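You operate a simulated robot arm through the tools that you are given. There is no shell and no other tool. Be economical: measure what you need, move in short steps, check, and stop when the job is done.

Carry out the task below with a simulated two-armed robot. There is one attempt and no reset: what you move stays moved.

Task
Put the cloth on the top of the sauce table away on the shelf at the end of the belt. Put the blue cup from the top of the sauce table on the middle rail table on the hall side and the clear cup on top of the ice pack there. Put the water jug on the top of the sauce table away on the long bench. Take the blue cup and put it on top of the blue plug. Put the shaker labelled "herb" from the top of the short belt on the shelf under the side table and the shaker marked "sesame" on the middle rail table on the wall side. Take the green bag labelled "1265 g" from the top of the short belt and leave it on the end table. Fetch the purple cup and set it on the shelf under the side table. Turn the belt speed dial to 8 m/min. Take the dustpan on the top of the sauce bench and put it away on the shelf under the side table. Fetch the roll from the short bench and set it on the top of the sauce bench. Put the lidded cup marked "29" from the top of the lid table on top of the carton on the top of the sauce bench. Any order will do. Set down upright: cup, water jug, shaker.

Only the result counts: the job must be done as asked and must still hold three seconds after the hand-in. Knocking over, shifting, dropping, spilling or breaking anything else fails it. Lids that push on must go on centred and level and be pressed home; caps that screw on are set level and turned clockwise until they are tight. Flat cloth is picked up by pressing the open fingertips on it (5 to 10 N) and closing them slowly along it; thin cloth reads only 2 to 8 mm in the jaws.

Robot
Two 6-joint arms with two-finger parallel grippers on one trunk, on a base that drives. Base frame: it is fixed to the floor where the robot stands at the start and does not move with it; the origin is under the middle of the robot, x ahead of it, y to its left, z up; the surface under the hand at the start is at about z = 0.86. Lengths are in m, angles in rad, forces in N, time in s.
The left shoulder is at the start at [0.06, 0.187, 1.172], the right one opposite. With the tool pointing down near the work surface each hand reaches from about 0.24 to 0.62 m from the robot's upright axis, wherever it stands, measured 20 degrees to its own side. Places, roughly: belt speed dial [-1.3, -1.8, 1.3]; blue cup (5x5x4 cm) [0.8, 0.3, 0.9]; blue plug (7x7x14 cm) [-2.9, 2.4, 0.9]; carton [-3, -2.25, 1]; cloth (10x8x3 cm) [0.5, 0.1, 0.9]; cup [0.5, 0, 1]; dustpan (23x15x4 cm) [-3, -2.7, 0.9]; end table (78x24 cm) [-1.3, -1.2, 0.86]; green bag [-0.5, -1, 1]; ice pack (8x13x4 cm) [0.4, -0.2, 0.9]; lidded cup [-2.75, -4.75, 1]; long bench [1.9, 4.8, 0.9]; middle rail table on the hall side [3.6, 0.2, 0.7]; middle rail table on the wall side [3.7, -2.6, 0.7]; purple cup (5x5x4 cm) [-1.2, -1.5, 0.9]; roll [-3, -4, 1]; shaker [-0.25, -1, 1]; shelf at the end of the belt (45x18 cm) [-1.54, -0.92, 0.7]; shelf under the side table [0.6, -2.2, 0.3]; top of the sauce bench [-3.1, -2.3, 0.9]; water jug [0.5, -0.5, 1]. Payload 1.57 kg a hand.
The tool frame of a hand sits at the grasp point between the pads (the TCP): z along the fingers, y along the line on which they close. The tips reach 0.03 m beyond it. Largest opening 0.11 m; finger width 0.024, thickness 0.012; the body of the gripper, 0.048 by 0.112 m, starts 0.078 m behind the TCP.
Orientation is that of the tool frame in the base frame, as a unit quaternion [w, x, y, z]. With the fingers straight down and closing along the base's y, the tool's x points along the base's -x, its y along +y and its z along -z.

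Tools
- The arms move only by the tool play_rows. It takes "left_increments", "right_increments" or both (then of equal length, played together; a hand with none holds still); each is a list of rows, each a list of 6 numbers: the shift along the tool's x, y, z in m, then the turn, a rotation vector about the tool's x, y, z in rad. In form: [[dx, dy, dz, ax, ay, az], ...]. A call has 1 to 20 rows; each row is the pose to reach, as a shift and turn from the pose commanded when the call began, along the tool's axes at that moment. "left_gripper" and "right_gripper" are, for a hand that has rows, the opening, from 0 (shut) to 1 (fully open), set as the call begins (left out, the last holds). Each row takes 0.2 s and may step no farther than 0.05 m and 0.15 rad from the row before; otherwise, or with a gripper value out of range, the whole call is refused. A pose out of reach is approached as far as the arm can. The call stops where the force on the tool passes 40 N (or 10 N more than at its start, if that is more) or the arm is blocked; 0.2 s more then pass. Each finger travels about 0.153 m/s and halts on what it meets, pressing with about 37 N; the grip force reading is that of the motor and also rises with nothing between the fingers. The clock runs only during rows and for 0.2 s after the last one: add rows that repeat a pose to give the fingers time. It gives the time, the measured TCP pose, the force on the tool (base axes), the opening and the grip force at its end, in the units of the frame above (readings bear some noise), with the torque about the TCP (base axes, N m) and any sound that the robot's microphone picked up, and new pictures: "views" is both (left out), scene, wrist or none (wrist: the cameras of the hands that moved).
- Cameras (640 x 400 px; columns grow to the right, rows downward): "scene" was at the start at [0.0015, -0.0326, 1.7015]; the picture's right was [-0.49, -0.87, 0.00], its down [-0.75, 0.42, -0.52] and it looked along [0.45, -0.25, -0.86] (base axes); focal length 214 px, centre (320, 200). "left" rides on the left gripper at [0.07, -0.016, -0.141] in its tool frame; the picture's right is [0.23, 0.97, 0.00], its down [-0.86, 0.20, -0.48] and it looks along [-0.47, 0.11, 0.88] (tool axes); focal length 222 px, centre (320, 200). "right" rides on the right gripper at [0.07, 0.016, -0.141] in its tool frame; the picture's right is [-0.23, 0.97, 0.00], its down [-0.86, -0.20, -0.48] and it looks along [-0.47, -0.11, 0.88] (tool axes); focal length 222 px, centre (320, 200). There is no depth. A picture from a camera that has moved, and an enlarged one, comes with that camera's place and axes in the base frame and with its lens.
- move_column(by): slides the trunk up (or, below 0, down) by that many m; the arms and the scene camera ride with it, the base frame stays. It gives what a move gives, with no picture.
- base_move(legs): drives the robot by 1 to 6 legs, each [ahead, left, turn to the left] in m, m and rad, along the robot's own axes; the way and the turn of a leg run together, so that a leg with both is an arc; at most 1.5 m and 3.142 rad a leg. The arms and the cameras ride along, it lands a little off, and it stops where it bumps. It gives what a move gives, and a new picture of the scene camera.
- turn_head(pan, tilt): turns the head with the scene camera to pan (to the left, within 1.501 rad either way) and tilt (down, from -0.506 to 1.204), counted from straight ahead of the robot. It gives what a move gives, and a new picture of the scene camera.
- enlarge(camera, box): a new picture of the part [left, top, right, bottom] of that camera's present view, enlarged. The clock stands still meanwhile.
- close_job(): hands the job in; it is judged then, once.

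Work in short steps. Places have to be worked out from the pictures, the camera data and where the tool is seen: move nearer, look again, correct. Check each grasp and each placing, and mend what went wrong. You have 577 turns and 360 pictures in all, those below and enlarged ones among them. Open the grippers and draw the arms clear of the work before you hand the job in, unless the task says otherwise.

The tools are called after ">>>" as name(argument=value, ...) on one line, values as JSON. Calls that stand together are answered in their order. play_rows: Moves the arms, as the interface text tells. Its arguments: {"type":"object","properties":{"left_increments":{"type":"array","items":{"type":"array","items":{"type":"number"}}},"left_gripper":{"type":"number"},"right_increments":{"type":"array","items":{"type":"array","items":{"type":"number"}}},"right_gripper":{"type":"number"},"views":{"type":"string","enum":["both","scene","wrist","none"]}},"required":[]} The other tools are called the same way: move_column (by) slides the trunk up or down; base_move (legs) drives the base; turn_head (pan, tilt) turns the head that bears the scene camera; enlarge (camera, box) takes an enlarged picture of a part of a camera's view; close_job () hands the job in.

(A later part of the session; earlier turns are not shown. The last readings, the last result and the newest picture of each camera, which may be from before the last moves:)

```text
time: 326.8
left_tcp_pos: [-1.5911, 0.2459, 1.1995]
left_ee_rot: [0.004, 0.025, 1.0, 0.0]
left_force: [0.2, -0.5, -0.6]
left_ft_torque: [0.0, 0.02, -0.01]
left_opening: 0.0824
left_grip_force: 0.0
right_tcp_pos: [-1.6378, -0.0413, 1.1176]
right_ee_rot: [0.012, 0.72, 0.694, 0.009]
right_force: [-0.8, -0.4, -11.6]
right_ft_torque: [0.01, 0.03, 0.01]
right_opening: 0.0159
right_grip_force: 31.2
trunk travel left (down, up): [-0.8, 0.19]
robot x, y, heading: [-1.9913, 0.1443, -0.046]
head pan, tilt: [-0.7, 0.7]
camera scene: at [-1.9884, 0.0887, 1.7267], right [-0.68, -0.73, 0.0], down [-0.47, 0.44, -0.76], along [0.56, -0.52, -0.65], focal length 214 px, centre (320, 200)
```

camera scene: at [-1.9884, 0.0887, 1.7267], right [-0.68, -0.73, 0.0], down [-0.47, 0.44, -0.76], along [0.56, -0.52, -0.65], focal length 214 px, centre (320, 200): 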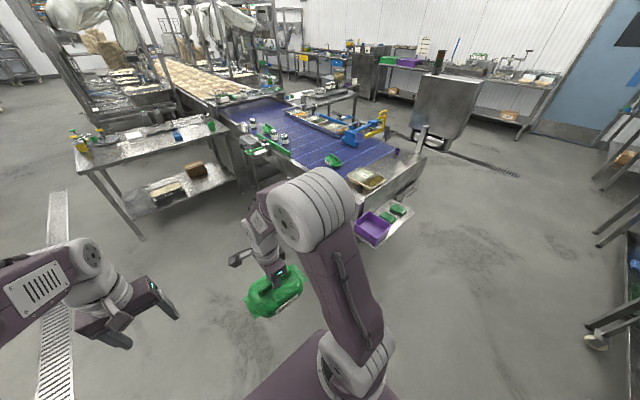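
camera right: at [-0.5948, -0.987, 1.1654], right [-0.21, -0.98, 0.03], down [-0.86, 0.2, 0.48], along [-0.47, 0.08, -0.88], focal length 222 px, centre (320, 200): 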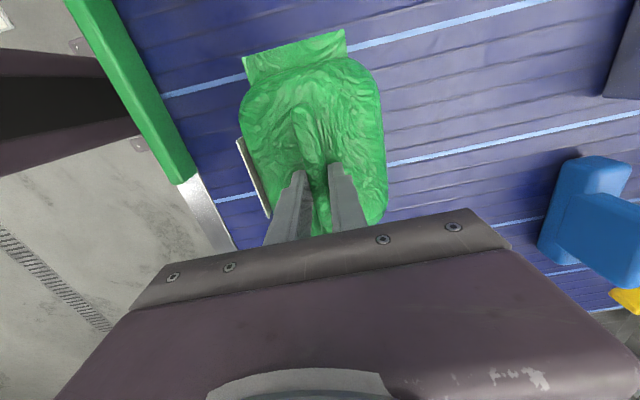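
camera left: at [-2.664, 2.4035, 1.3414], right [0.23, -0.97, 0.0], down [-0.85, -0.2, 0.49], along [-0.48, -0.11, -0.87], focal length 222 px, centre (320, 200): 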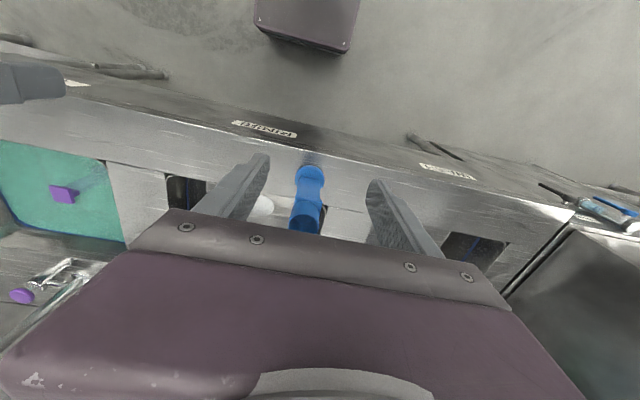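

Straighten and sidestep right (-y) to y≈-1.15.

>>> base_move(legs=[[0, 0, 0.045], [0, -1.28, 0]])

>>> turn_head(pan=-0.1, tilt=0.8)

```text
time: 333.8
left_tcp_pos: [-1.6051, -1.0547, 1.1993]
left_ee_rot: [0.004, 0.008, 1.0, 0.0]
left_force: [-0.6, -0.3, 0.2]
left_ft_torque: [0.0, 0.02, 0.0]
left_opening: 0.0825
left_grip_force: 0.1
right_tcp_pos: [-1.642, -1.3433, 1.1175]
right_ee_rot: [0.012, 0.709, 0.705, 0.01]
right_force: [-0.1, -0.1, -12.5]
right_ft_torque: [0.01, 0.0, 0.02]
right_opening: 0.0156
right_grip_force: 30.9
trunk travel left (down, up): [-0.8, 0.19]
robot x, y, heading: [-2.0051, -1.173, -0.014]
head pan, tilt: [-0.7, 0.7]
camera scene: at [-1.9965, -1.2245, 1.7268], right [-0.65, -0.76, 0.0], down [-0.49, 0.42, -0.76], along [0.58, -0.5, -0.64], focal length 214 px, centre (320, 200)
```

scene: 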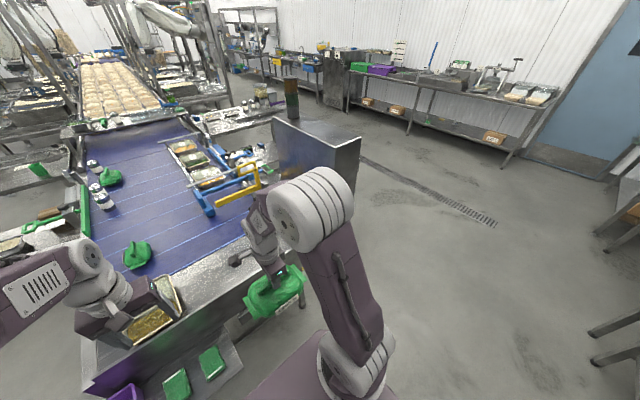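

```text
time: 334.8
left_tcp_pos: [-1.605, -1.0565, 1.2002]
left_ee_rot: [0.004, 0.008, 1.0, 0.0]
left_force: [0.7, 0.1, 0.1]
left_ft_torque: [-0.02, -0.04, -0.01]
left_opening: 0.0822
left_grip_force: 0.0
right_tcp_pos: [-1.6429, -1.3445, 1.1164]
right_ee_rot: [0.012, 0.709, 0.706, 0.01]
right_force: [0.0, -0.3, -11.9]
right_ft_torque: [0.03, 0.04, 0.0]
right_opening: 0.0156
right_grip_force: 31.8
trunk travel left (down, up): [-0.8, 0.19]
robot x, y, heading: [-2.0089, -1.1749, -0.011]
head pan, tilt: [-0.099, 0.799]
camera scene: at [-1.9806, -1.1788, 1.7185], right [-0.11, -0.99, 0.0], down [-0.71, 0.08, -0.7], along [0.69, -0.08, -0.72], focal length 214 px, centre (320, 200)
```

scene: 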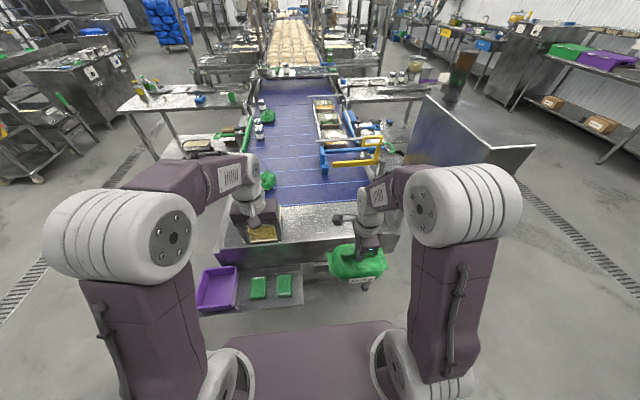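

The end table strip spans x -1.42…-1.20; free middle at y≈-1.24. Move ahead 0.13 m and look again.

>>> base_move(legs=[[0.13, 0, 0.01]])

```text
time: 336.0
left_tcp_pos: [-1.4793, -1.0529, 1.2005]
left_ee_rot: [0.005, 0.002, 1.0, 0.0]
left_force: [-0.7, -0.6, -0.2]
left_ft_torque: [0.01, -0.02, 0.03]
left_opening: 0.0824
left_grip_force: 0.1
right_tcp_pos: [-1.5134, -1.3407, 1.1175]
right_ee_rot: [0.012, 0.705, 0.709, 0.009]
right_force: [-0.9, 0.1, -12.2]
right_ft_torque: [0.01, -0.01, -0.01]
right_opening: 0.0159
right_grip_force: 31.3
trunk travel left (down, up): [-0.8, 0.19]
robot x, y, heading: [-1.8695, -1.1726, 0.002]
head pan, tilt: [-0.099, 0.799]
camera scene: at [-1.8538, -1.1797, 1.7186], right [-0.1, -0.99, 0.0], down [-0.71, 0.07, -0.7], along [0.69, -0.07, -0.72], focal length 214 px, centre (320, 200)
```

scene: 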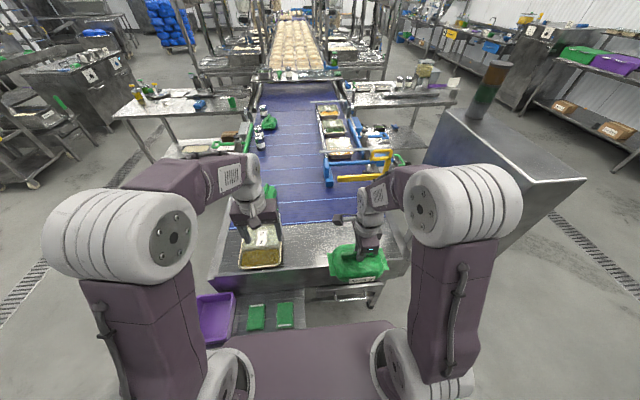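

Move the bag over the spot [-1.31,-1.235].

>>> play_rows(right_increments=[[0.02, 0.035, 0, 0, 0, 0], [0.04, 0.07, 0, 0, 0, 0], [0.06, 0.11, 0, 0, 0, 0], [0.08, 0.15, 0, 0, 0, 0], [0.1, 0.19, 0, 0, 0, 0], [0.106, 0.203, 0.03, 0, 0, 0]], views="both")

```text
time: 337.4
left_tcp_pos: [-1.4735, -1.0518, 1.1988]
left_ee_rot: [0.004, 0.003, 1.0, -0.001]
left_force: [0.8, -0.7, -0.5]
left_ft_torque: [0.02, 0.03, -0.02]
left_opening: 0.0823
left_grip_force: 0.0
right_tcp_pos: [-1.3037, -1.2331, 1.0903]
right_ee_rot: [0.011, 0.706, 0.708, 0.008]
right_force: [-0.3, 1.3, -12.4]
right_ft_torque: [0.04, 0.01, -0.02]
right_opening: 0.0158
right_grip_force: 31.4
trunk travel left (down, up): [-0.8, 0.19]
robot x, y, heading: [-1.8744, -1.1724, -0.008]
head pan, tilt: [-0.099, 0.799]
camera scene: at [-1.8475, -1.1796, 1.7185], right [-0.1, -0.99, 0.0], down [-0.72, 0.07, -0.69], along [0.69, -0.07, -0.72], focal length 214 px, centre (320, 200)
camera right: at [-1.2912, -1.1624, 1.2332], right [0.97, -0.22, 0.02], down [-0.21, -0.85, 0.48], along [-0.09, -0.47, -0.88], focal length 222 px, centre (320, 200)
```

scene: 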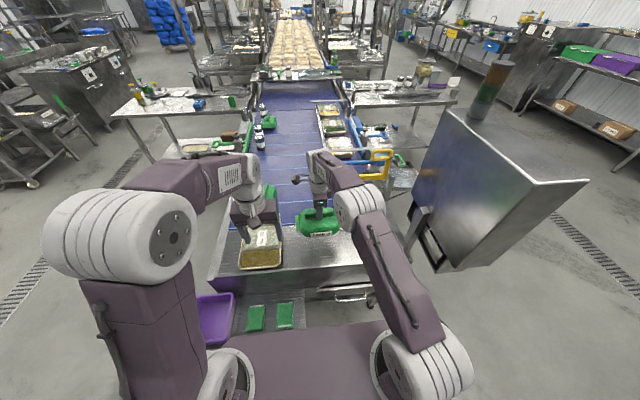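
right: 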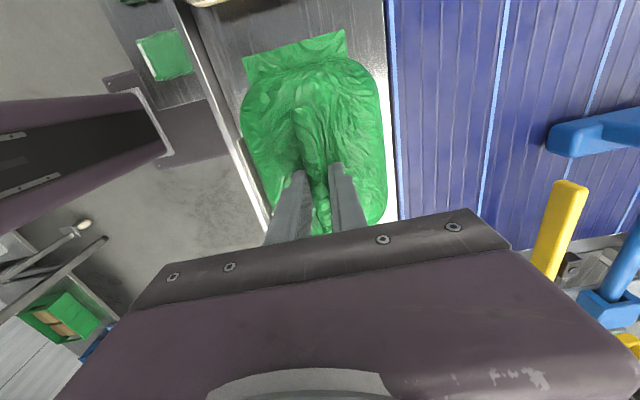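

Lower onto the strip.

>>> play_rows(right_increments=[[0, -0.008, 0.04, 0, 0, 0], [0, -0.008, 0.08, 0, 0, 0], [0, -0.008, 0.115, 0, 0, 0], [0, -0.008, 0.13, 0, 0, 0], [0, -0.008, 0.138, 0, 0, 0], [0, -0.008, 0.144, 0, 0, 0], [0, -0.008, 0.15, 0, 0, 0], [0, -0.008, 0.156, 0, 0, 0], [0, -0.008, 0.162, 0, 0, 0]], views="wrist")

```text
time: 338.8
left_tcp_pos: [-1.4784, -1.0522, 1.2022]
left_ee_rot: [0.007, 0.002, 1.0, -0.001]
left_force: [0.3, -0.5, 0.6]
left_ft_torque: [-0.01, 0.0, 0.02]
left_opening: 0.0824
left_grip_force: 0.1
right_tcp_pos: [-1.3088, -1.2335, 0.9618]
right_ee_rot: [0.016, 0.706, 0.708, 0.016]
right_force: [-6.5, -1.0, 19.0]
right_ft_torque: [-0.09, 1.25, 0.1]
right_opening: 0.0166
right_grip_force: 32.5
trunk travel left (down, up): [-0.8, 0.19]
robot x, y, heading: [-1.8738, -1.1708, -0.003]
head pan, tilt: [-0.099, 0.799]
stopped in row 6 (right hand): the force on the tool passed its limit at 47 N (the readings are from after the stop); the commanded pose is now the measured one
camera right: at [-1.2988, -1.163, 1.1045], right [0.97, -0.22, 0.04], down [-0.22, -0.86, 0.47], along [-0.07, -0.47, -0.88], focal length 222 px, centre (320, 200)
```

right: 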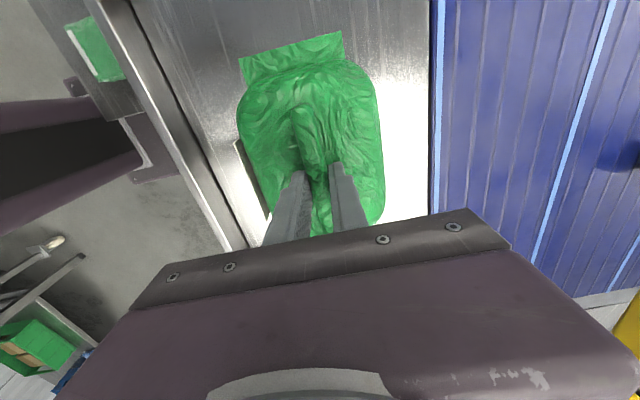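

Bag touches the table. Ease, open, and rise.

>>> play_rows(right_increments=[[0, 0, -0.003, 0, 0, 0], [0, 0, -0.003, 0, 0, 0]], views="none")

>>> play_rows(right_increments=[[0, 0, 0, 0, 0, 0], [0, 0, 0, 0, 0, 0], [0, 0, -0.03, 0, 0, 0], [0, 0, -0.07, 0, 0, 0], [0, 0, -0.11, 0, 0, 0], [0, 0, -0.15, 0, 0, 0]], right_gripper=0.5, views="wrist")

```text
time: 339.4
left_tcp_pos: [-1.478, -1.052, 1.1999]
left_ee_rot: [0.005, 0.002, 1.0, 0.0]
left_force: [0.2, -0.2, -0.1]
left_ft_torque: [0.0, 0.05, -0.02]
left_opening: 0.0825
left_grip_force: 0.1
right_tcp_pos: [-1.3082, -1.2338, 0.9617]
right_ee_rot: [0.015, 0.706, 0.708, 0.014]
right_force: [-3.3, 0.0, 0.0]
right_ft_torque: [0.48, 0.95, 0.09]
right_opening: 0.0167
right_grip_force: 32.0
trunk travel left (down, up): [-0.8, 0.19]
robot x, y, heading: [-1.8737, -1.1711, -0.006]
head pan, tilt: [-0.099, 0.799]
```

```text
time: 340.8
left_tcp_pos: [-1.477, -1.0522, 1.2017]
left_ee_rot: [0.006, 0.003, 1.0, 0.0]
left_force: [0.8, 0.0, 0.1]
left_ft_torque: [-0.03, 0.0, -0.01]
left_opening: 0.0827
left_grip_force: 0.1
right_tcp_pos: [-1.3137, -1.2332, 1.1127]
right_ee_rot: [0.016, 0.706, 0.708, 0.015]
right_force: [0.0, -0.5, 0.2]
right_ft_torque: [0.05, -0.02, 0.01]
right_opening: 0.0549
right_grip_force: 0.0
trunk travel left (down, up): [-0.8, 0.19]
robot x, y, heading: [-1.8812, -1.1721, -0.001]
head pan, tilt: [-0.099, 0.799]
camera right: at [-1.3023, -1.1628, 1.2559], right [0.97, -0.22, 0.04], down [-0.22, -0.86, 0.47], along [-0.07, -0.47, -0.88], focal length 222 px, centre (320, 200)
```

right: 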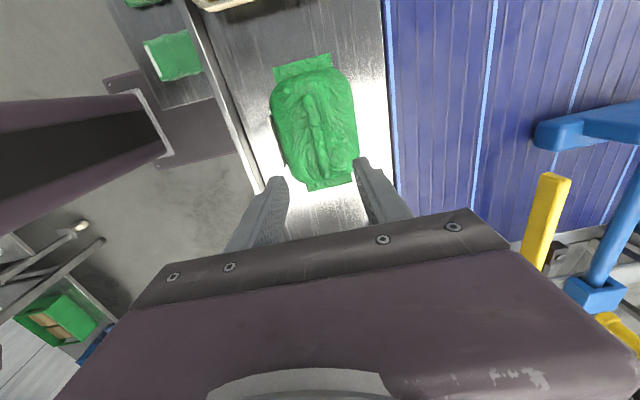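

Bag placed. Retract the right hand to its normal orientation, then sidestep toward the purple cup.

>>> play_rows(right_increments=[[0, -0.02, -0.03, 0, 0, -0.143], [0, -0.04, -0.06, 0, 0, -0.286], [0, -0.06, -0.08, 0, 0, -0.429], [0, -0.08, -0.08, 0, 0, -0.572], [0, -0.1, -0.08, 0, 0, -0.715], [-0.02, -0.12, -0.08, 0, 0, -0.858], [-0.04, -0.14, -0.08, 0, 0, -1.0], [-0.06, -0.16, -0.08, 0, 0, -1.143], [-0.08, -0.18, -0.08, 0, 0, -1.286], [-0.1, -0.2, -0.08, 0, 0, -1.43], [-0.1, -0.2, -0.08, 0, 0, -1.56]], right_gripper=1, views="none")

>>> base_move(legs=[[0, -0.3, 0]])

>>> turn_head(pan=-0.3, tilt=0.7)

```text
time: 343.2
left_tcp_pos: [-1.4768, -1.0518, 1.1994]
left_ee_rot: [0.004, 0.002, 1.0, 0.0]
left_force: [0.5, -0.4, -1.0]
left_ft_torque: [-0.03, -0.01, -0.05]
left_opening: 0.0822
left_grip_force: 0.1
right_tcp_pos: [-1.5146, -1.3337, 1.1818]
right_ee_rot: [0.022, 0.003, 1.0, 0.0]
right_force: [-0.1, 0.3, -1.0]
right_ft_torque: [-0.04, 0.03, 0.01]
right_opening: 0.11
right_grip_force: 0.0
trunk travel left (down, up): [-0.8, 0.19]
robot x, y, heading: [-1.8771, -1.1706, -0.001]
head pan, tilt: [-0.099, 0.799]
```

```text
time: 345.2
left_tcp_pos: [-1.4784, -1.326, 1.2002]
left_ee_rot: [0.005, 0.0, 1.0, -0.002]
left_force: [-0.9, 0.9, -0.3]
left_ft_torque: [0.01, 0.01, 0.01]
left_opening: 0.0824
left_grip_force: 0.1
right_tcp_pos: [-1.5154, -1.6041, 1.1821]
right_ee_rot: [0.021, 0.0, 1.0, 0.004]
right_force: [0.1, 21.5, -1.2]
right_ft_torque: [-1.81, -0.08, -0.05]
right_opening: 0.0906
right_grip_force: 0.0
trunk travel left (down, up): [-0.8, 0.19]
robot x, y, heading: [-1.8791, -1.4522, 0.001]
head pan, tilt: [-0.099, 0.799]
stopped in leg 1: the force on the tool passed its limit at 72 N (the readings are from after the stop); the commanded pose is now the measured one
camera scene: at [-1.8529, -1.4538, 1.7187], right [-0.1, -1.0, 0.0], down [-0.71, 0.07, -0.7], along [0.69, -0.07, -0.72], focal length 214 px, centre (320, 200)
```

scene: 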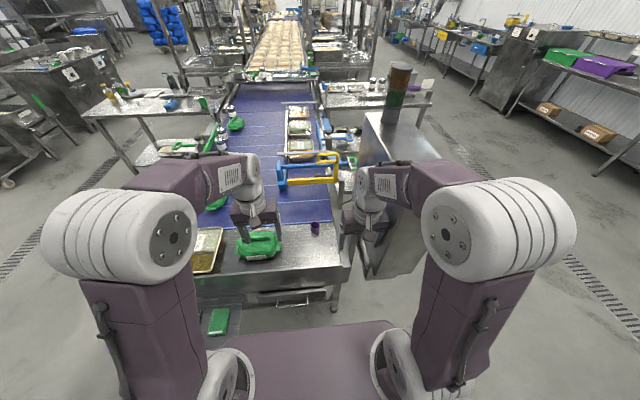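

```text
time: 345.9
left_tcp_pos: [-1.4786, -1.3272, 1.1999]
left_ee_rot: [0.005, 0.001, 1.0, -0.003]
left_force: [0.7, -0.5, 0.3]
left_ft_torque: [0.04, 0.01, -0.01]
left_opening: 0.0824
left_grip_force: 0.2
right_tcp_pos: [-1.5157, -1.6026, 1.1821]
right_ee_rot: [0.019, 0.001, 1.0, 0.003]
right_force: [0.3, 20.7, -2.2]
right_ft_torque: [-1.85, 0.02, -0.05]
right_opening: 0.0912
right_grip_force: 0.0
trunk travel left (down, up): [-0.8, 0.19]
robot x, y, heading: [-1.8735, -1.4524, -0.003]
head pan, tilt: [-0.3, 0.7]
camera scene: at [-1.8515, -1.4688, 1.7269], right [-0.29, -0.96, 0.01], down [-0.62, 0.19, -0.77], along [0.73, -0.23, -0.64], focal length 214 px, centre (320, 200)
```

scene: 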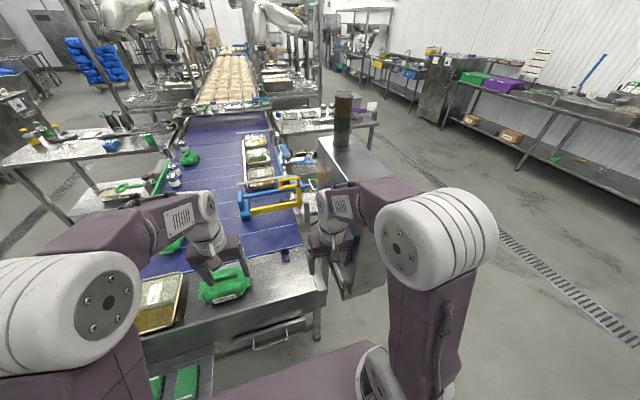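

The right hand touched the control cabinet. Back off left; then approach the purple cup (≈[-1.235,-1.493]) with the right hand from y≈-1.32.

>>> base_move(legs=[[0, 0.13, 0]])

>>> enlarge(camera="scene", box=[200, 130, 440, 280])

```text
time: 347.2
left_tcp_pos: [-1.4787, -1.2033, 1.2014]
left_ee_rot: [0.006, -0.001, 1.0, 0.001]
left_force: [-0.1, -0.4, 0.6]
left_ft_torque: [-0.01, 0.02, 0.03]
left_opening: 0.0823
left_grip_force: 0.1
right_tcp_pos: [-1.5164, -1.4812, 1.1818]
right_ee_rot: [0.021, -0.001, 1.0, 0.004]
right_force: [-0.2, -0.4, 0.8]
right_ft_torque: [0.04, -0.04, 0.0]
right_opening: 0.11
right_grip_force: 0.1
trunk travel left (down, up): [-0.8, 0.19]
robot x, y, heading: [-1.8766, -1.3278, 0.008]
head pan, tilt: [-0.3, 0.7]
camera scene: at [-1.8522, -1.3515, 1.7268], right [-0.29, -0.96, 0.0], down [-0.62, 0.19, -0.76], along [0.73, -0.22, -0.64], focal length 214 px, centre (320, 200)
```

scene: 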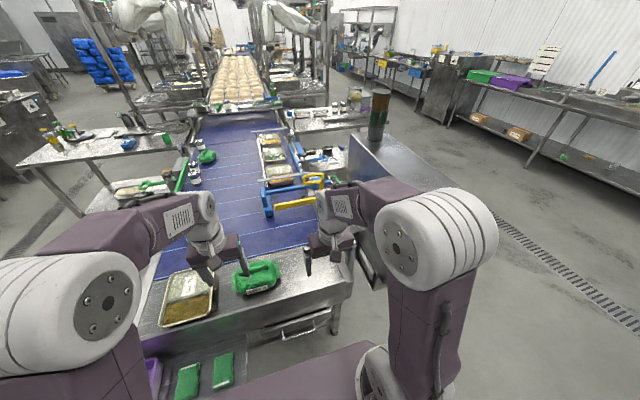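

```text
2.67 times, centred on (320, 205) of scene
camera zoom: at [-1.8522, -1.3515, 1.7268], right [-0.29, -0.96, 0.0], down [-0.62, 0.19, -0.76], along [0.73, -0.22, -0.64], focal length 572 px, centre (320, 187)
```

zoom: 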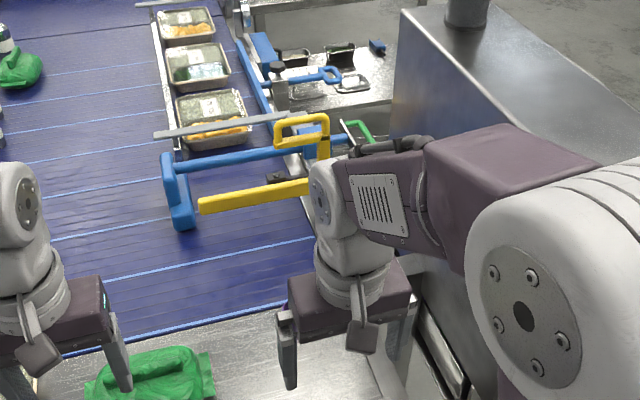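

>>> base_move(legs=[[0.06, 0.01, 0]])

>>> play_rows(right_increments=[[-0.04, 0, 0, 0, 0, 0], [-0.08, 0, 0.0, 0, 0, 0], [-0.12, 0, 0, 0, 0, 0], [-0.15, 0, 0, 0, 0, 0]], views="both")

```text
time: 348.1
left_tcp_pos: [-1.4271, -1.1937, 1.2042]
left_ee_rot: [0.008, 0.0, 1.0, 0.0]
left_force: [-1.5, 0.2, 0.6]
left_ft_torque: [0.03, -0.04, 0.0]
left_opening: 0.0827
left_grip_force: 0.1
right_tcp_pos: [-1.4637, -1.4718, 1.1832]
right_ee_rot: [0.024, 0.0, 1.0, 0.006]
right_force: [-1.3, 0.3, 0.0]
right_ft_torque: [-0.01, -0.04, -0.01]
right_opening: 0.1102
right_grip_force: 0.1
trunk travel left (down, up): [-0.8, 0.19]
robot x, y, heading: [-1.8195, -1.3139, 0.004]
head pan, tilt: [-0.3, 0.7]
camera scene: at [-1.8033, -1.3409, 1.7269], right [-0.29, -0.96, 0.0], down [-0.61, 0.19, -0.77], along [0.74, -0.22, -0.64], focal length 214 px, centre (320, 200)
```

scene: 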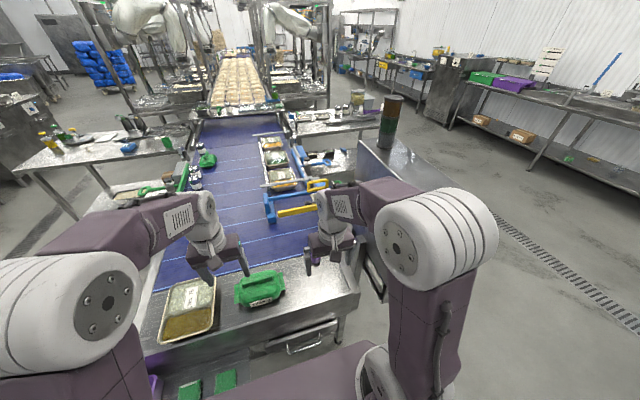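

```text
time: 349.1
left_tcp_pos: [-1.419, -1.1914, 1.1992]
left_ee_rot: [0.005, -0.001, 1.0, 0.0]
left_force: [-0.3, 0.0, 0.5]
left_ft_torque: [0.04, -0.02, 0.0]
left_opening: 0.0826
left_grip_force: 0.0
right_tcp_pos: [-1.3076, -1.4709, 1.1859]
right_ee_rot: [0.02, 0.0, 1.0, 0.004]
right_force: [1.0, 0.1, 0.3]
right_ft_torque: [0.01, -0.01, 0.0]
right_opening: 0.1101
right_grip_force: 0.0
trunk travel left (down, up): [-0.8, 0.19]
robot x, y, heading: [-1.8188, -1.3121, 0.007]
head pan, tilt: [-0.3, 0.7]
camera scene: at [-1.7915, -1.3389, 1.7268], right [-0.29, -0.96, 0.0], down [-0.62, 0.19, -0.76], along [0.73, -0.22, -0.64], focal length 214 px, centre (320, 200)
camera right: at [-1.3823, -1.4566, 1.3263], right [0.23, 0.97, 0.02], down [0.84, -0.2, 0.51], along [0.5, -0.1, -0.86], focal length 222 px, centre (320, 200)
```

scene: 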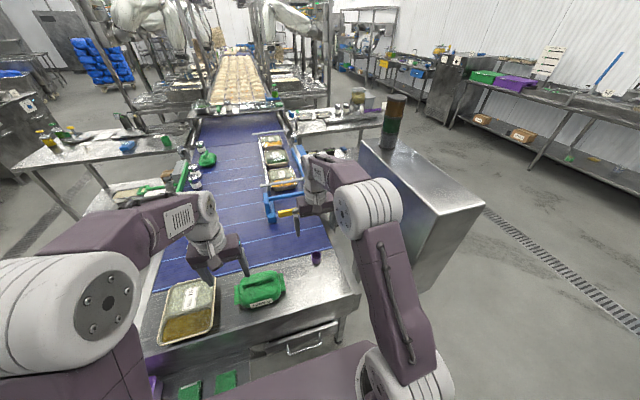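
right: 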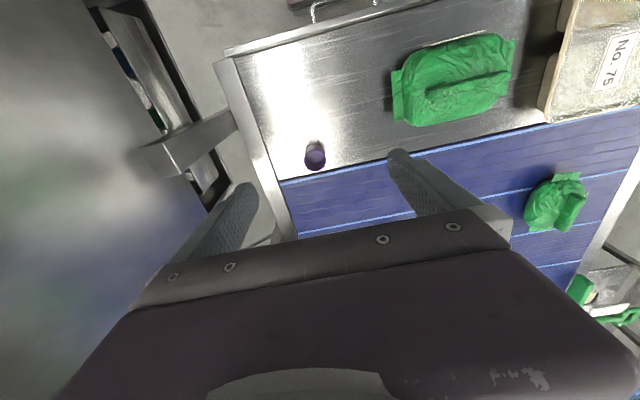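

Cup at ≈[-1.243,-1.491]. Descend partway over it (also fixing the small hand tilt).

>>> play_rows(right_increments=[[-0.02, -0.007, 0.04, 0, 0.02, 0], [-0.04, -0.014, 0.08, 0, 0.04, 0], [-0.055, -0.02, 0.12, 0, 0.04, 0], [-0.055, -0.02, 0.15, 0, 0.04, 0]], right_gripper=0.8, views="none")

>>> enlarge(camera="right", box=[220, 100, 420, 225])

```text
time: 350.1
left_tcp_pos: [-1.4197, -1.1931, 1.1995]
left_ee_rot: [0.005, -0.001, 1.0, 0.0]
left_force: [0.7, -0.2, -0.3]
left_ft_torque: [0.01, -0.01, -0.01]
left_opening: 0.0827
left_grip_force: 0.0
right_tcp_pos: [-1.2487, -1.4882, 1.0377]
right_ee_rot: [0.0, 0.0, 1.0, 0.005]
right_force: [0.1, 0.4, 0.5]
right_ft_torque: [-0.01, 0.03, -0.01]
right_opening: 0.088
right_grip_force: 0.1
trunk travel left (down, up): [-0.8, 0.19]
robot x, y, heading: [-1.8189, -1.3154, 0.005]
head pan, tilt: [-0.3, 0.7]
```

```text
3.20 times, centred on (320, 162) of right
camera zoom: at [-1.3183, -1.474, 1.1809], right [0.23, 0.97, 0.01], down [0.85, -0.2, 0.48], along [0.47, -0.1, -0.88], focal length 711 px, centre (320, 320)
```

zoom: 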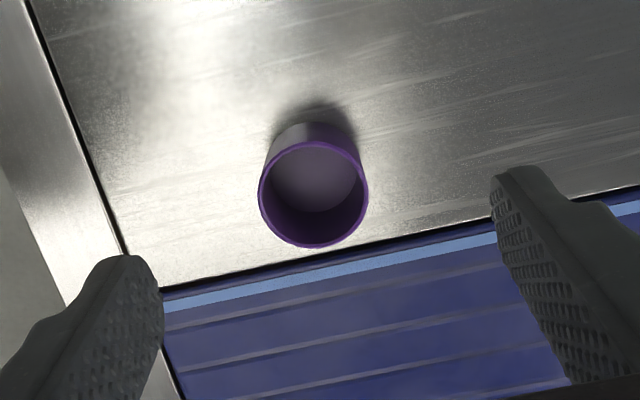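

>>> play_rows(right_increments=[[-0.014, -0.005, 0.04, 0, 0, 0], [-0.014, -0.005, 0.08, 0, 0, 0], [-0.014, -0.005, 0.112, 0, 0, 0]], views="none")

>>> enlarge(camera="right", box=[220, 100, 420, 225])

```text
time: 350.9
left_tcp_pos: [-1.42, -1.1927, 1.2014]
left_ee_rot: [0.005, 0.0, 1.0, 0.0]
left_force: [-0.4, 0.2, 0.2]
left_ft_torque: [0.01, 0.01, -0.02]
left_opening: 0.0824
left_grip_force: 0.1
right_tcp_pos: [-1.2341, -1.4947, 0.9256]
right_ee_rot: [0.001, 0.0, 1.0, 0.006]
right_force: [0.2, 0.2, -0.6]
right_ft_torque: [0.01, 0.02, 0.01]
right_opening: 0.0881
right_grip_force: 0.0
trunk travel left (down, up): [-0.8, 0.19]
robot x, y, heading: [-1.8185, -1.3144, 0.003]
head pan, tilt: [-0.3, 0.7]
```

```text
3.20 times, centred on (320, 162) of right
camera zoom: at [-1.305, -1.4781, 1.07], right [0.23, 0.97, 0.01], down [0.85, -0.2, 0.48], along [0.47, -0.1, -0.88], focal length 711 px, centre (320, 320)
```

zoom: 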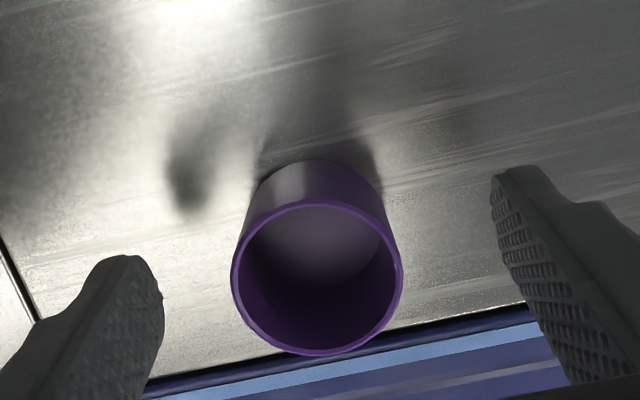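

Centred; close and lift.

>>> play_rows(right_increments=[[0, 0, 0, 0, 0, 0], [0, 0, 0, 0, 0, 0], [0, 0, 0, 0, 0, 0], [0, 0, -0.02, 0, 0, 0], [0, 0, -0.06, 0, 0, 0], [0, 0, -0.1, 0, 0, 0], [0, 0, -0.15, 0, 0, 0], [0, 0, -0.2, 0, 0, 0], [0.04, 0, -0.23, 0, 0, 0], [0.09, 0.0, -0.23, 0, 0, 0], [0.13, 0.0, -0.23, 0, 0, 0], [0.17, 0.0, -0.23, 0, 0, 0]], right_gripper=0, views="wrist")

```text
time: 353.5
left_tcp_pos: [-1.4214, -1.1928, 1.2016]
left_ee_rot: [0.006, -0.001, 1.0, 0.0]
left_force: [-0.6, -0.1, -0.2]
left_ft_torque: [-0.03, -0.03, -0.06]
left_opening: 0.0826
left_grip_force: 0.0
right_tcp_pos: [-1.4027, -1.4929, 1.1599]
right_ee_rot: [0.002, 0.001, 1.0, 0.005]
right_force: [0.3, 0.5, 0.1]
right_ft_torque: [0.0, -0.01, 0.0]
right_opening: 0.0442
right_grip_force: 37.2
trunk travel left (down, up): [-0.8, 0.19]
robot x, y, heading: [-1.8166, -1.314, 0.005]
head pan, tilt: [-0.3, 0.7]
camera right: at [-1.4729, -1.4785, 1.3028], right [0.23, 0.97, 0.01], down [0.85, -0.2, 0.48], along [0.47, -0.1, -0.88], focal length 222 px, centre (320, 200)
```

right: 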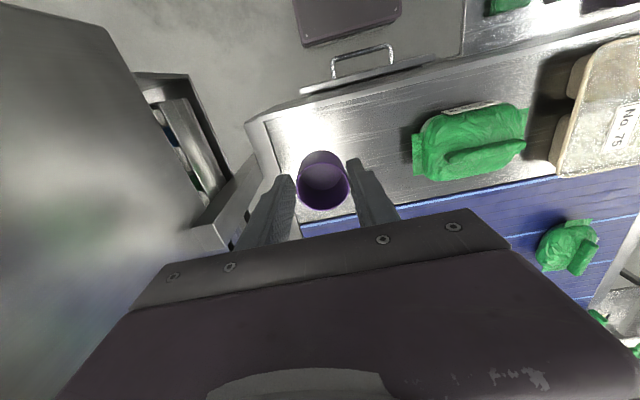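

Purple cup held. Now find the speed dial: back away and move along -y, looking at the cabinet.

>>> base_move(legs=[[-0.35, 0, 0], [0, -0.9, 0]])

>>> turn_head(pan=0.3, tilt=0.4)

```text
time: 360.2
left_tcp_pos: [-1.7779, -2.1078, 1.2015]
left_ee_rot: [0.004, 0.011, 1.0, 0.0]
left_force: [0.3, -0.7, 1.0]
left_ft_torque: [-0.02, -0.03, 0.01]
left_opening: 0.0826
left_grip_force: 0.0
right_tcp_pos: [-1.7644, -2.4091, 1.1594]
right_ee_rot: [0.0, 0.011, 1.0, 0.004]
right_force: [-0.5, -0.7, 0.0]
right_ft_torque: [0.0, -0.02, 0.01]
right_opening: 0.0442
right_grip_force: 36.6
trunk travel left (down, up): [-0.8, 0.19]
robot x, y, heading: [-2.1731, -2.2197, -0.015]
head pan, tilt: [-0.3, 0.7]
camera scene: at [-2.1533, -2.2465, 1.7268], right [-0.31, -0.95, 0.0], down [-0.61, 0.2, -0.77], along [0.73, -0.24, -0.64], focal length 214 px, centre (320, 200)
```

scene: 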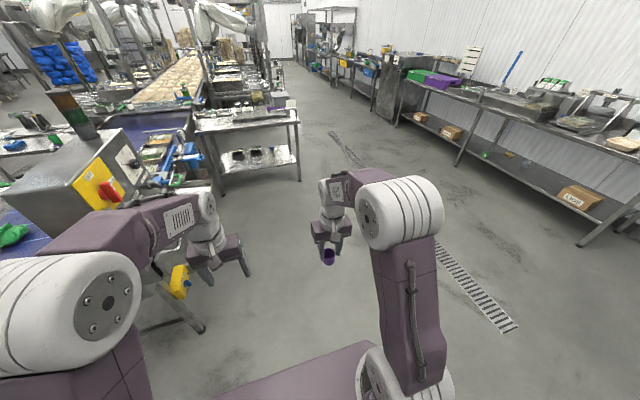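

```text
time: 361.2
left_tcp_pos: [-1.7773, -2.1088, 1.2003]
left_ee_rot: [0.005, 0.011, 1.0, -0.001]
left_force: [-0.7, -0.2, -0.6]
left_ft_torque: [0.03, 0.0, -0.01]
left_opening: 0.0825
left_grip_force: 0.1
right_tcp_pos: [-1.7633, -2.4106, 1.1594]
right_ee_rot: [0.001, 0.01, 1.0, 0.005]
right_force: [-0.3, -0.7, -0.6]
right_ft_torque: [-0.01, 0.01, -0.01]
right_opening: 0.0439
right_grip_force: 37.0
trunk travel left (down, up): [-0.8, 0.19]
robot x, y, heading: [-2.1749, -2.224, -0.019]
head pan, tilt: [0.3, 0.4]
camera scene: at [-2.145, -2.195, 1.7536], right [0.28, -0.96, 0.0], down [-0.37, -0.11, -0.92], along [0.88, 0.26, -0.39], focal length 214 px, centre (320, 200)
```

scene: 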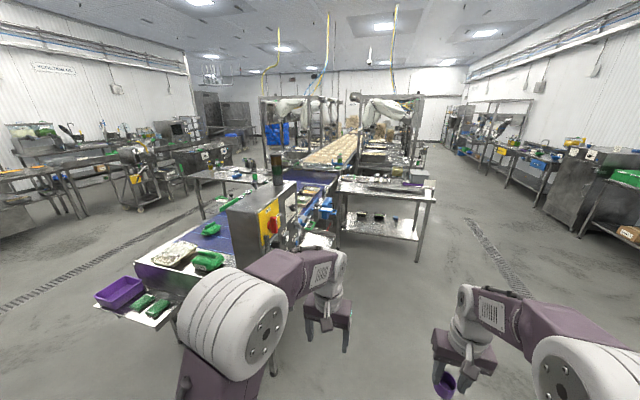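

The operator panel faces -y. Drive to x≈-1.35, y≈-2.55 and face +y.

>>> base_move(legs=[[0, -0.35, 0], [0.85, 0, 0], [0, 0, 1.585]])

>>> turn_head(pan=0.0, tilt=0.4)

>>> enlarge(camera="scene", box=[220, 130, 420, 280])

```text
time: 371.3
left_tcp_pos: [-1.4552, -2.1823, 1.2017]
left_ee_rot: [0.003, -0.696, 0.718, 0.003]
left_force: [-0.3, -0.4, -1.4]
left_ft_torque: [-0.02, 0.0, -0.04]
left_opening: 0.0825
left_grip_force: 0.1
right_tcp_pos: [-1.1548, -2.1751, 1.1602]
right_ee_rot: [-0.003, -0.695, 0.719, 0.004]
right_force: [-0.4, -0.4, 0.7]
right_ft_torque: [0.0, -0.01, 0.02]
right_opening: 0.0439
right_grip_force: 36.5
trunk travel left (down, up): [-0.8, 0.19]
robot x, y, heading: [-1.3446, -2.5851, 1.546]
head pan, tilt: [0.3, 0.4]
camera scene: at [-1.3706, -2.5533, 1.7537], right [0.96, 0.27, 0.0], down [0.1, -0.38, -0.92], along [-0.25, 0.89, -0.39], focal length 214 px, centre (320, 200)
```

scene: 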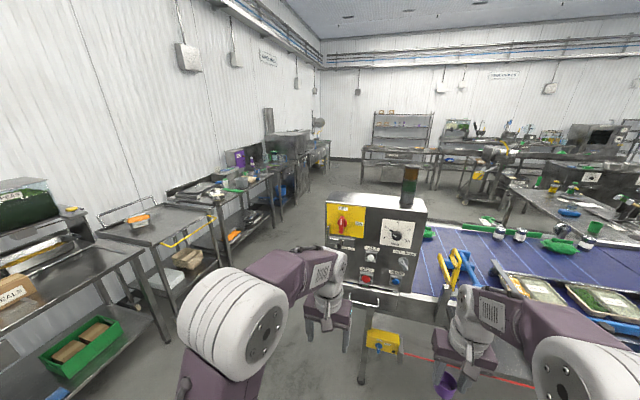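

```text
time: 372.1
left_tcp_pos: [-1.4555, -2.1827, 1.2004]
left_ee_rot: [0.004, -0.696, 0.718, 0.004]
left_force: [0.7, 0.2, 0.7]
left_ft_torque: [-0.03, -0.01, 0.01]
left_opening: 0.0823
left_grip_force: 0.0
right_tcp_pos: [-1.1538, -2.1746, 1.1584]
right_ee_rot: [-0.004, -0.695, 0.719, 0.003]
right_force: [0.1, -0.7, 0.4]
right_ft_torque: [0.01, -0.01, 0.02]
right_opening: 0.0439
right_grip_force: 37.0
trunk travel left (down, up): [-0.8, 0.19]
robot x, y, heading: [-1.3454, -2.5822, 1.539]
head pan, tilt: [0.0, 0.4]
camera scene: at [-1.3435, -2.55, 1.7536], right [1.0, -0.03, 0.0], down [-0.01, -0.39, -0.92], along [0.03, 0.92, -0.39], focal length 214 px, centre (320, 200)
```

scene: 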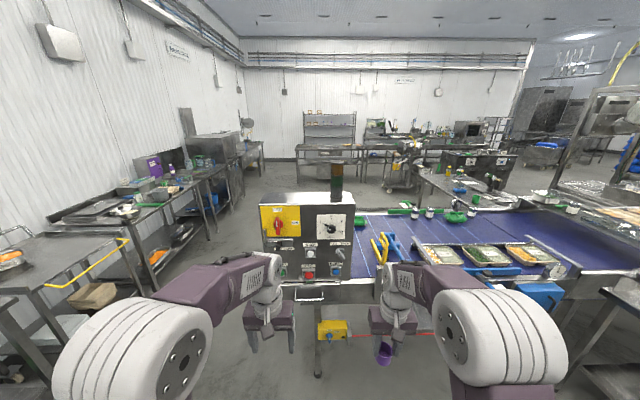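

```text
2.67 times, centred on (320, 205) of scene
camera zoom: at [-1.3435, -2.55, 1.7536], right [1.0, -0.03, 0.0], down [-0.01, -0.39, -0.92], along [0.03, 0.92, -0.39], focal length 572 px, centre (320, 187)
```

zoom: 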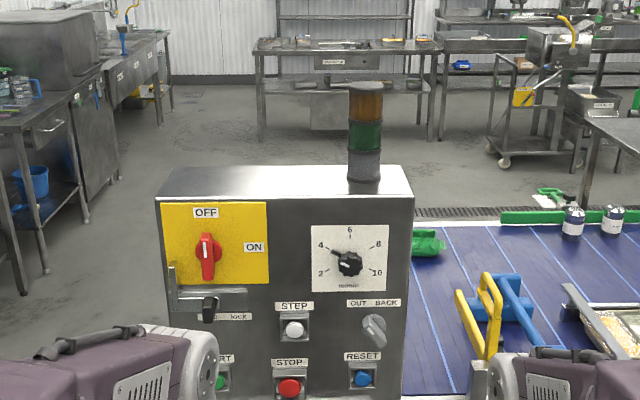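

>>> enlarge(camera="scene", box=[308, 206, 372, 246])

```text
10.00 times, centred on (340, 226) of scene
camera zoom: at [-1.3435, -2.55, 1.7536], right [1.0, -0.03, 0.0], down [-0.01, -0.39, -0.92], along [0.03, 0.92, -0.39], focal length 2145 px, centre (120, -60)
```

zoom: 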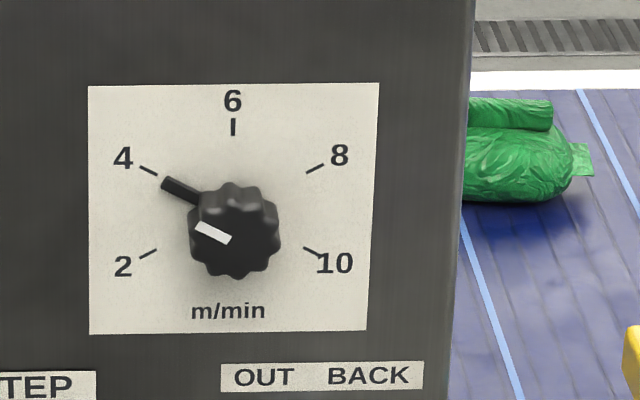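

The dial reads about 4; 30° per m/min, so it needs ~+120° clockwise. Reposition the base so the knob (≈[-1.272,-1.77,1.3]) is in front of the left arm.

>>> base_move(legs=[[0.15, -0.15, 0.03]])

>>> play_rows(left_increments=[[0, 0.0, -0.02, 0, -0.143, 0], [0, 0.0, -0.04, 0, -0.286, 0], [0.0, 0, -0.06, 0, -0.429, 0], [0, 0, -0.08, 0, -0.572, 0], [0, 0, -0.1, 0, -0.715, 0], [0, 0, -0.1, 0, -0.858, 0], [0, 0, -0.1, 0, -1.0, 0], [0, 0, -0.1, 0, -1.143, 0], [0, 0, -0.1, 0, -1.286, 0], [0, 0, -0.1, 0, -1.43, 0], [0, 0, -0.1, 0, -1.57, 0], [0, 0, -0.1, 0, -1.57, 0]], left_gripper=0.6, views="both")

```text
time: 373.8
left_tcp_pos: [-1.3117, -2.04, 1.2002]
left_ee_rot: [0.005, -0.706, 0.708, 0.004]
left_force: [0.7, 0.2, -0.1]
left_ft_torque: [0.02, 0.0, 0.02]
left_opening: 0.0827
left_grip_force: 0.0
right_tcp_pos: [-1.0111, -2.0216, 1.1618]
right_ee_rot: [-0.003, -0.706, 0.709, 0.004]
right_force: [0.0, 1.0, -0.1]
right_ft_torque: [0.03, -0.01, 0.0]
right_opening: 0.0438
right_grip_force: 37.1
trunk travel left (down, up): [-0.8, 0.19]
robot x, y, heading: [-1.1872, -2.435, 1.572]
head pan, tilt: [0.0, 0.4]
camera scene: at [-1.19, -2.4041, 1.7537], right [1.0, 0.0, 0.0], down [0.0, -0.39, -0.92], along [0.0, 0.92, -0.39], focal length 214 px, centre (320, 200)
```

scene: 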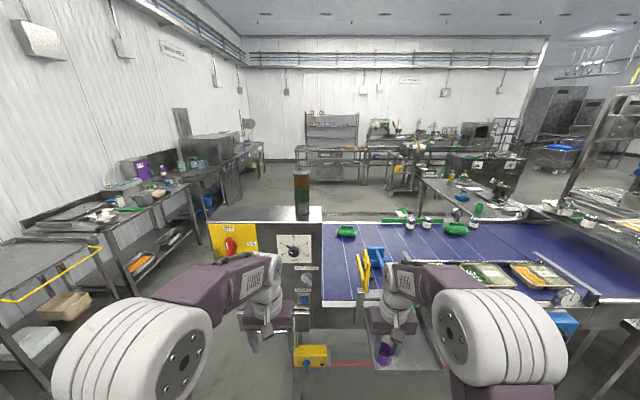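

```text
time: 376.4
left_tcp_pos: [-1.2287, -1.9691, 1.2878]
left_ee_rot: [0.504, -0.497, 0.498, 0.502]
left_force: [-0.2, 0.3, -0.3]
left_ft_torque: [-0.01, 0.01, -0.02]
left_opening: 0.0661
left_grip_force: 0.0
left hand out of reach, approached as far as the arm can: row 6, 7, 8, 9, 10, 11, 12
right_tcp_pos: [-1.0094, -2.0198, 1.1603]
right_ee_rot: [-0.003, -0.706, 0.709, 0.003]
right_force: [0.2, 0.1, -0.2]
right_ft_torque: [0.03, -0.04, 0.0]
right_opening: 0.0437
right_grip_force: 37.4
trunk travel left (down, up): [-0.8, 0.19]
robot x, y, heading: [-1.1872, -2.4364, 1.571]
head pan, tilt: [0.0, 0.4]
camera scene: at [-1.188, -2.402, 1.7537], right [1.0, 0.0, 0.0], down [0.0, -0.39, -0.92], along [0.0, 0.92, -0.39], focal length 214 px, centre (320, 200)
camera left: at [-1.2148, -2.1086, 1.2159], right [-0.97, 0.01, -0.23], down [-0.2, -0.49, 0.85], along [-0.11, 0.87, 0.48], focal length 222 px, centre (320, 200)
```

scene: 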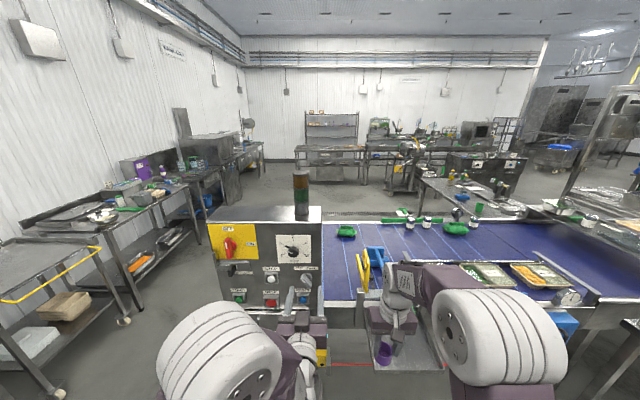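
left: 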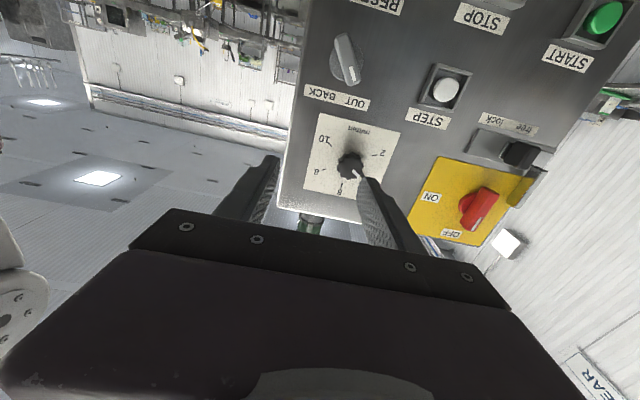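

The left hand now points at the panel. Knob ≈[-1.277,-1.81,1.31]. Move to a pre-grasp ~7 cm in front of it.

>>> play_rows(left_increments=[[-0.002, -0.007, 0.03, 0, 0, 0], [-0.004, -0.014, 0.06, 0, 0, 0], [-0.006, -0.021, 0.09, 0, 0, 0], [-0.008, -0.028, 0.12, 0, 0, 0], [-0.01, -0.035, 0.14, 0, 0, 0], [-0.01, -0.035, 0.14, 0, 0, 0]], views="both")

```text
time: 377.8
left_tcp_pos: [-1.1976, -1.8255, 1.3035]
left_ee_rot: [0.503, -0.497, 0.498, 0.502]
left_force: [0.2, -2.5, 1.0]
left_ft_torque: [-0.01, 0.04, 0.08]
left_opening: 0.0662
left_grip_force: 0.6
right_tcp_pos: [-1.0095, -2.0214, 1.1601]
right_ee_rot: [-0.003, -0.706, 0.709, 0.003]
right_force: [-0.3, -1.0, -0.6]
right_ft_torque: [-0.01, -0.01, -0.01]
right_opening: 0.0441
right_grip_force: 37.1
trunk travel left (down, up): [-0.8, 0.19]
robot x, y, heading: [-1.1888, -2.4392, 1.57]
head pan, tilt: [0.0, 0.4]
camera scene: at [-1.1879, -2.403, 1.7537], right [1.0, 0.0, 0.0], down [0.0, -0.39, -0.92], along [0.0, 0.92, -0.39], focal length 214 px, centre (320, 200)
camera left: at [-1.1834, -1.966, 1.2322], right [-0.97, 0.0, -0.23], down [-0.2, -0.49, 0.85], along [-0.11, 0.87, 0.47], focal length 222 px, centre (320, 200)
```

scene: 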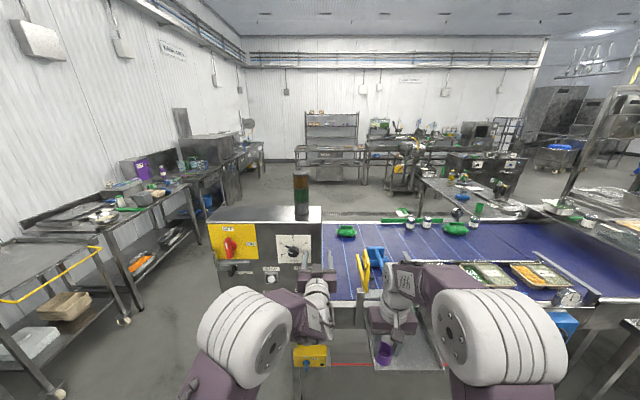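
left: 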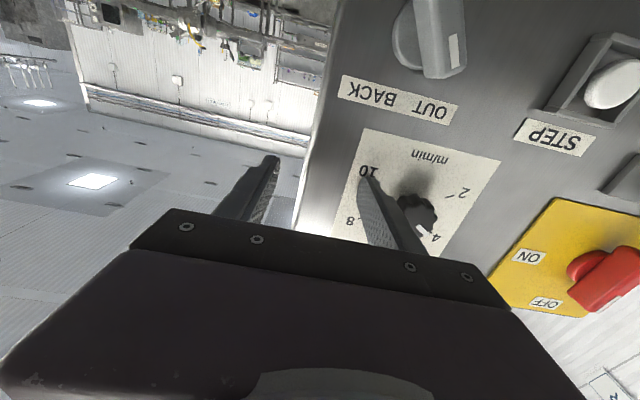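

The fingertips just reached the panel face (y≈-1.795). Back off, shift to the knob centre [-1.279, 1.307], and roll the hand -64° so the fingers straddle the knob clear of its pointer.

>>> play_rows(left_increments=[[0, 0, -0.03, 0, 0, 0], [-0.001, 0.02, -0.05, 0, 0, -0.14], [-0.002, 0.04, -0.05, 0, 0, -0.28], [-0.003, 0.06, -0.05, 0, 0, -0.42], [-0.004, 0.0815, -0.05, 0, 0, -0.56], [-0.004, 0.0815, -0.05, 0, 0, -0.7], [-0.004, 0.0815, -0.05, 0, 0, -0.84], [-0.004, 0.0815, -0.05, 0, 0, -0.98], [-0.004, 0.0815, -0.05, 0, 0, -1.117], [-0.004, 0.0815, -0.05, 0, 0, -1.117]], views="both")

```text
time: 380.0
left_tcp_pos: [-1.2161, -1.8659, 1.498]
left_ee_rot: [-0.656, 0.713, -0.174, -0.178]
left_force: [0.1, 0.2, 0.7]
left_ft_torque: [0.0, -0.05, 0.0]
left_opening: 0.0659
left_grip_force: 0.2
left hand out of reach, approached as far as the arm can: row 3, 4, 5, 6, 7, 8, 9, 10
right_tcp_pos: [-1.0098, -2.0194, 1.1584]
right_ee_rot: [-0.003, -0.706, 0.708, 0.004]
right_force: [0.7, 0.0, -0.5]
right_ft_torque: [0.02, 0.0, 0.0]
right_opening: 0.0441
right_grip_force: 37.3
trunk travel left (down, up): [-0.8, 0.19]
robot x, y, heading: [-1.1908, -2.4368, 1.566]
head pan, tilt: [0.0, 0.4]
camera scene: at [-1.1874, -2.4011, 1.7536], right [1.0, 0.0, 0.0], down [0.0, -0.39, -0.92], along [0.0, 0.92, -0.39], focal length 214 px, centre (320, 200)
camera left: at [-1.1447, -2.0057, 1.489], right [-0.27, -0.08, -0.96], down [-0.83, -0.48, 0.28], along [-0.48, 0.87, 0.06], focal length 222 px, centre (320, 200)
```

scene: 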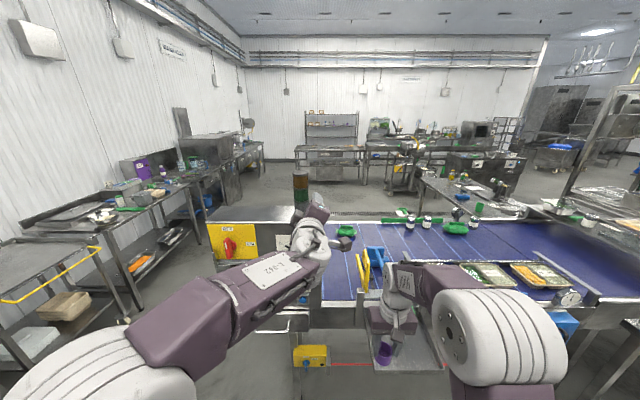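
left: 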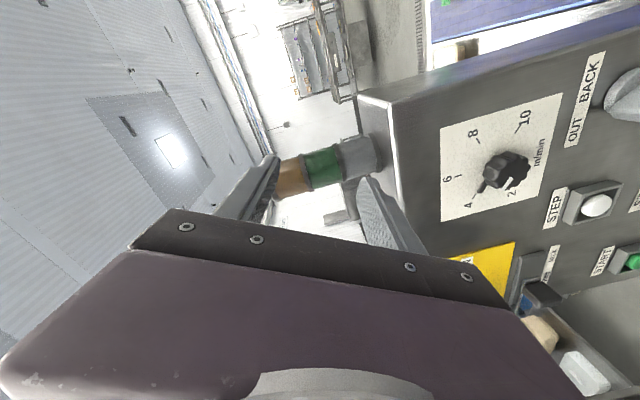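

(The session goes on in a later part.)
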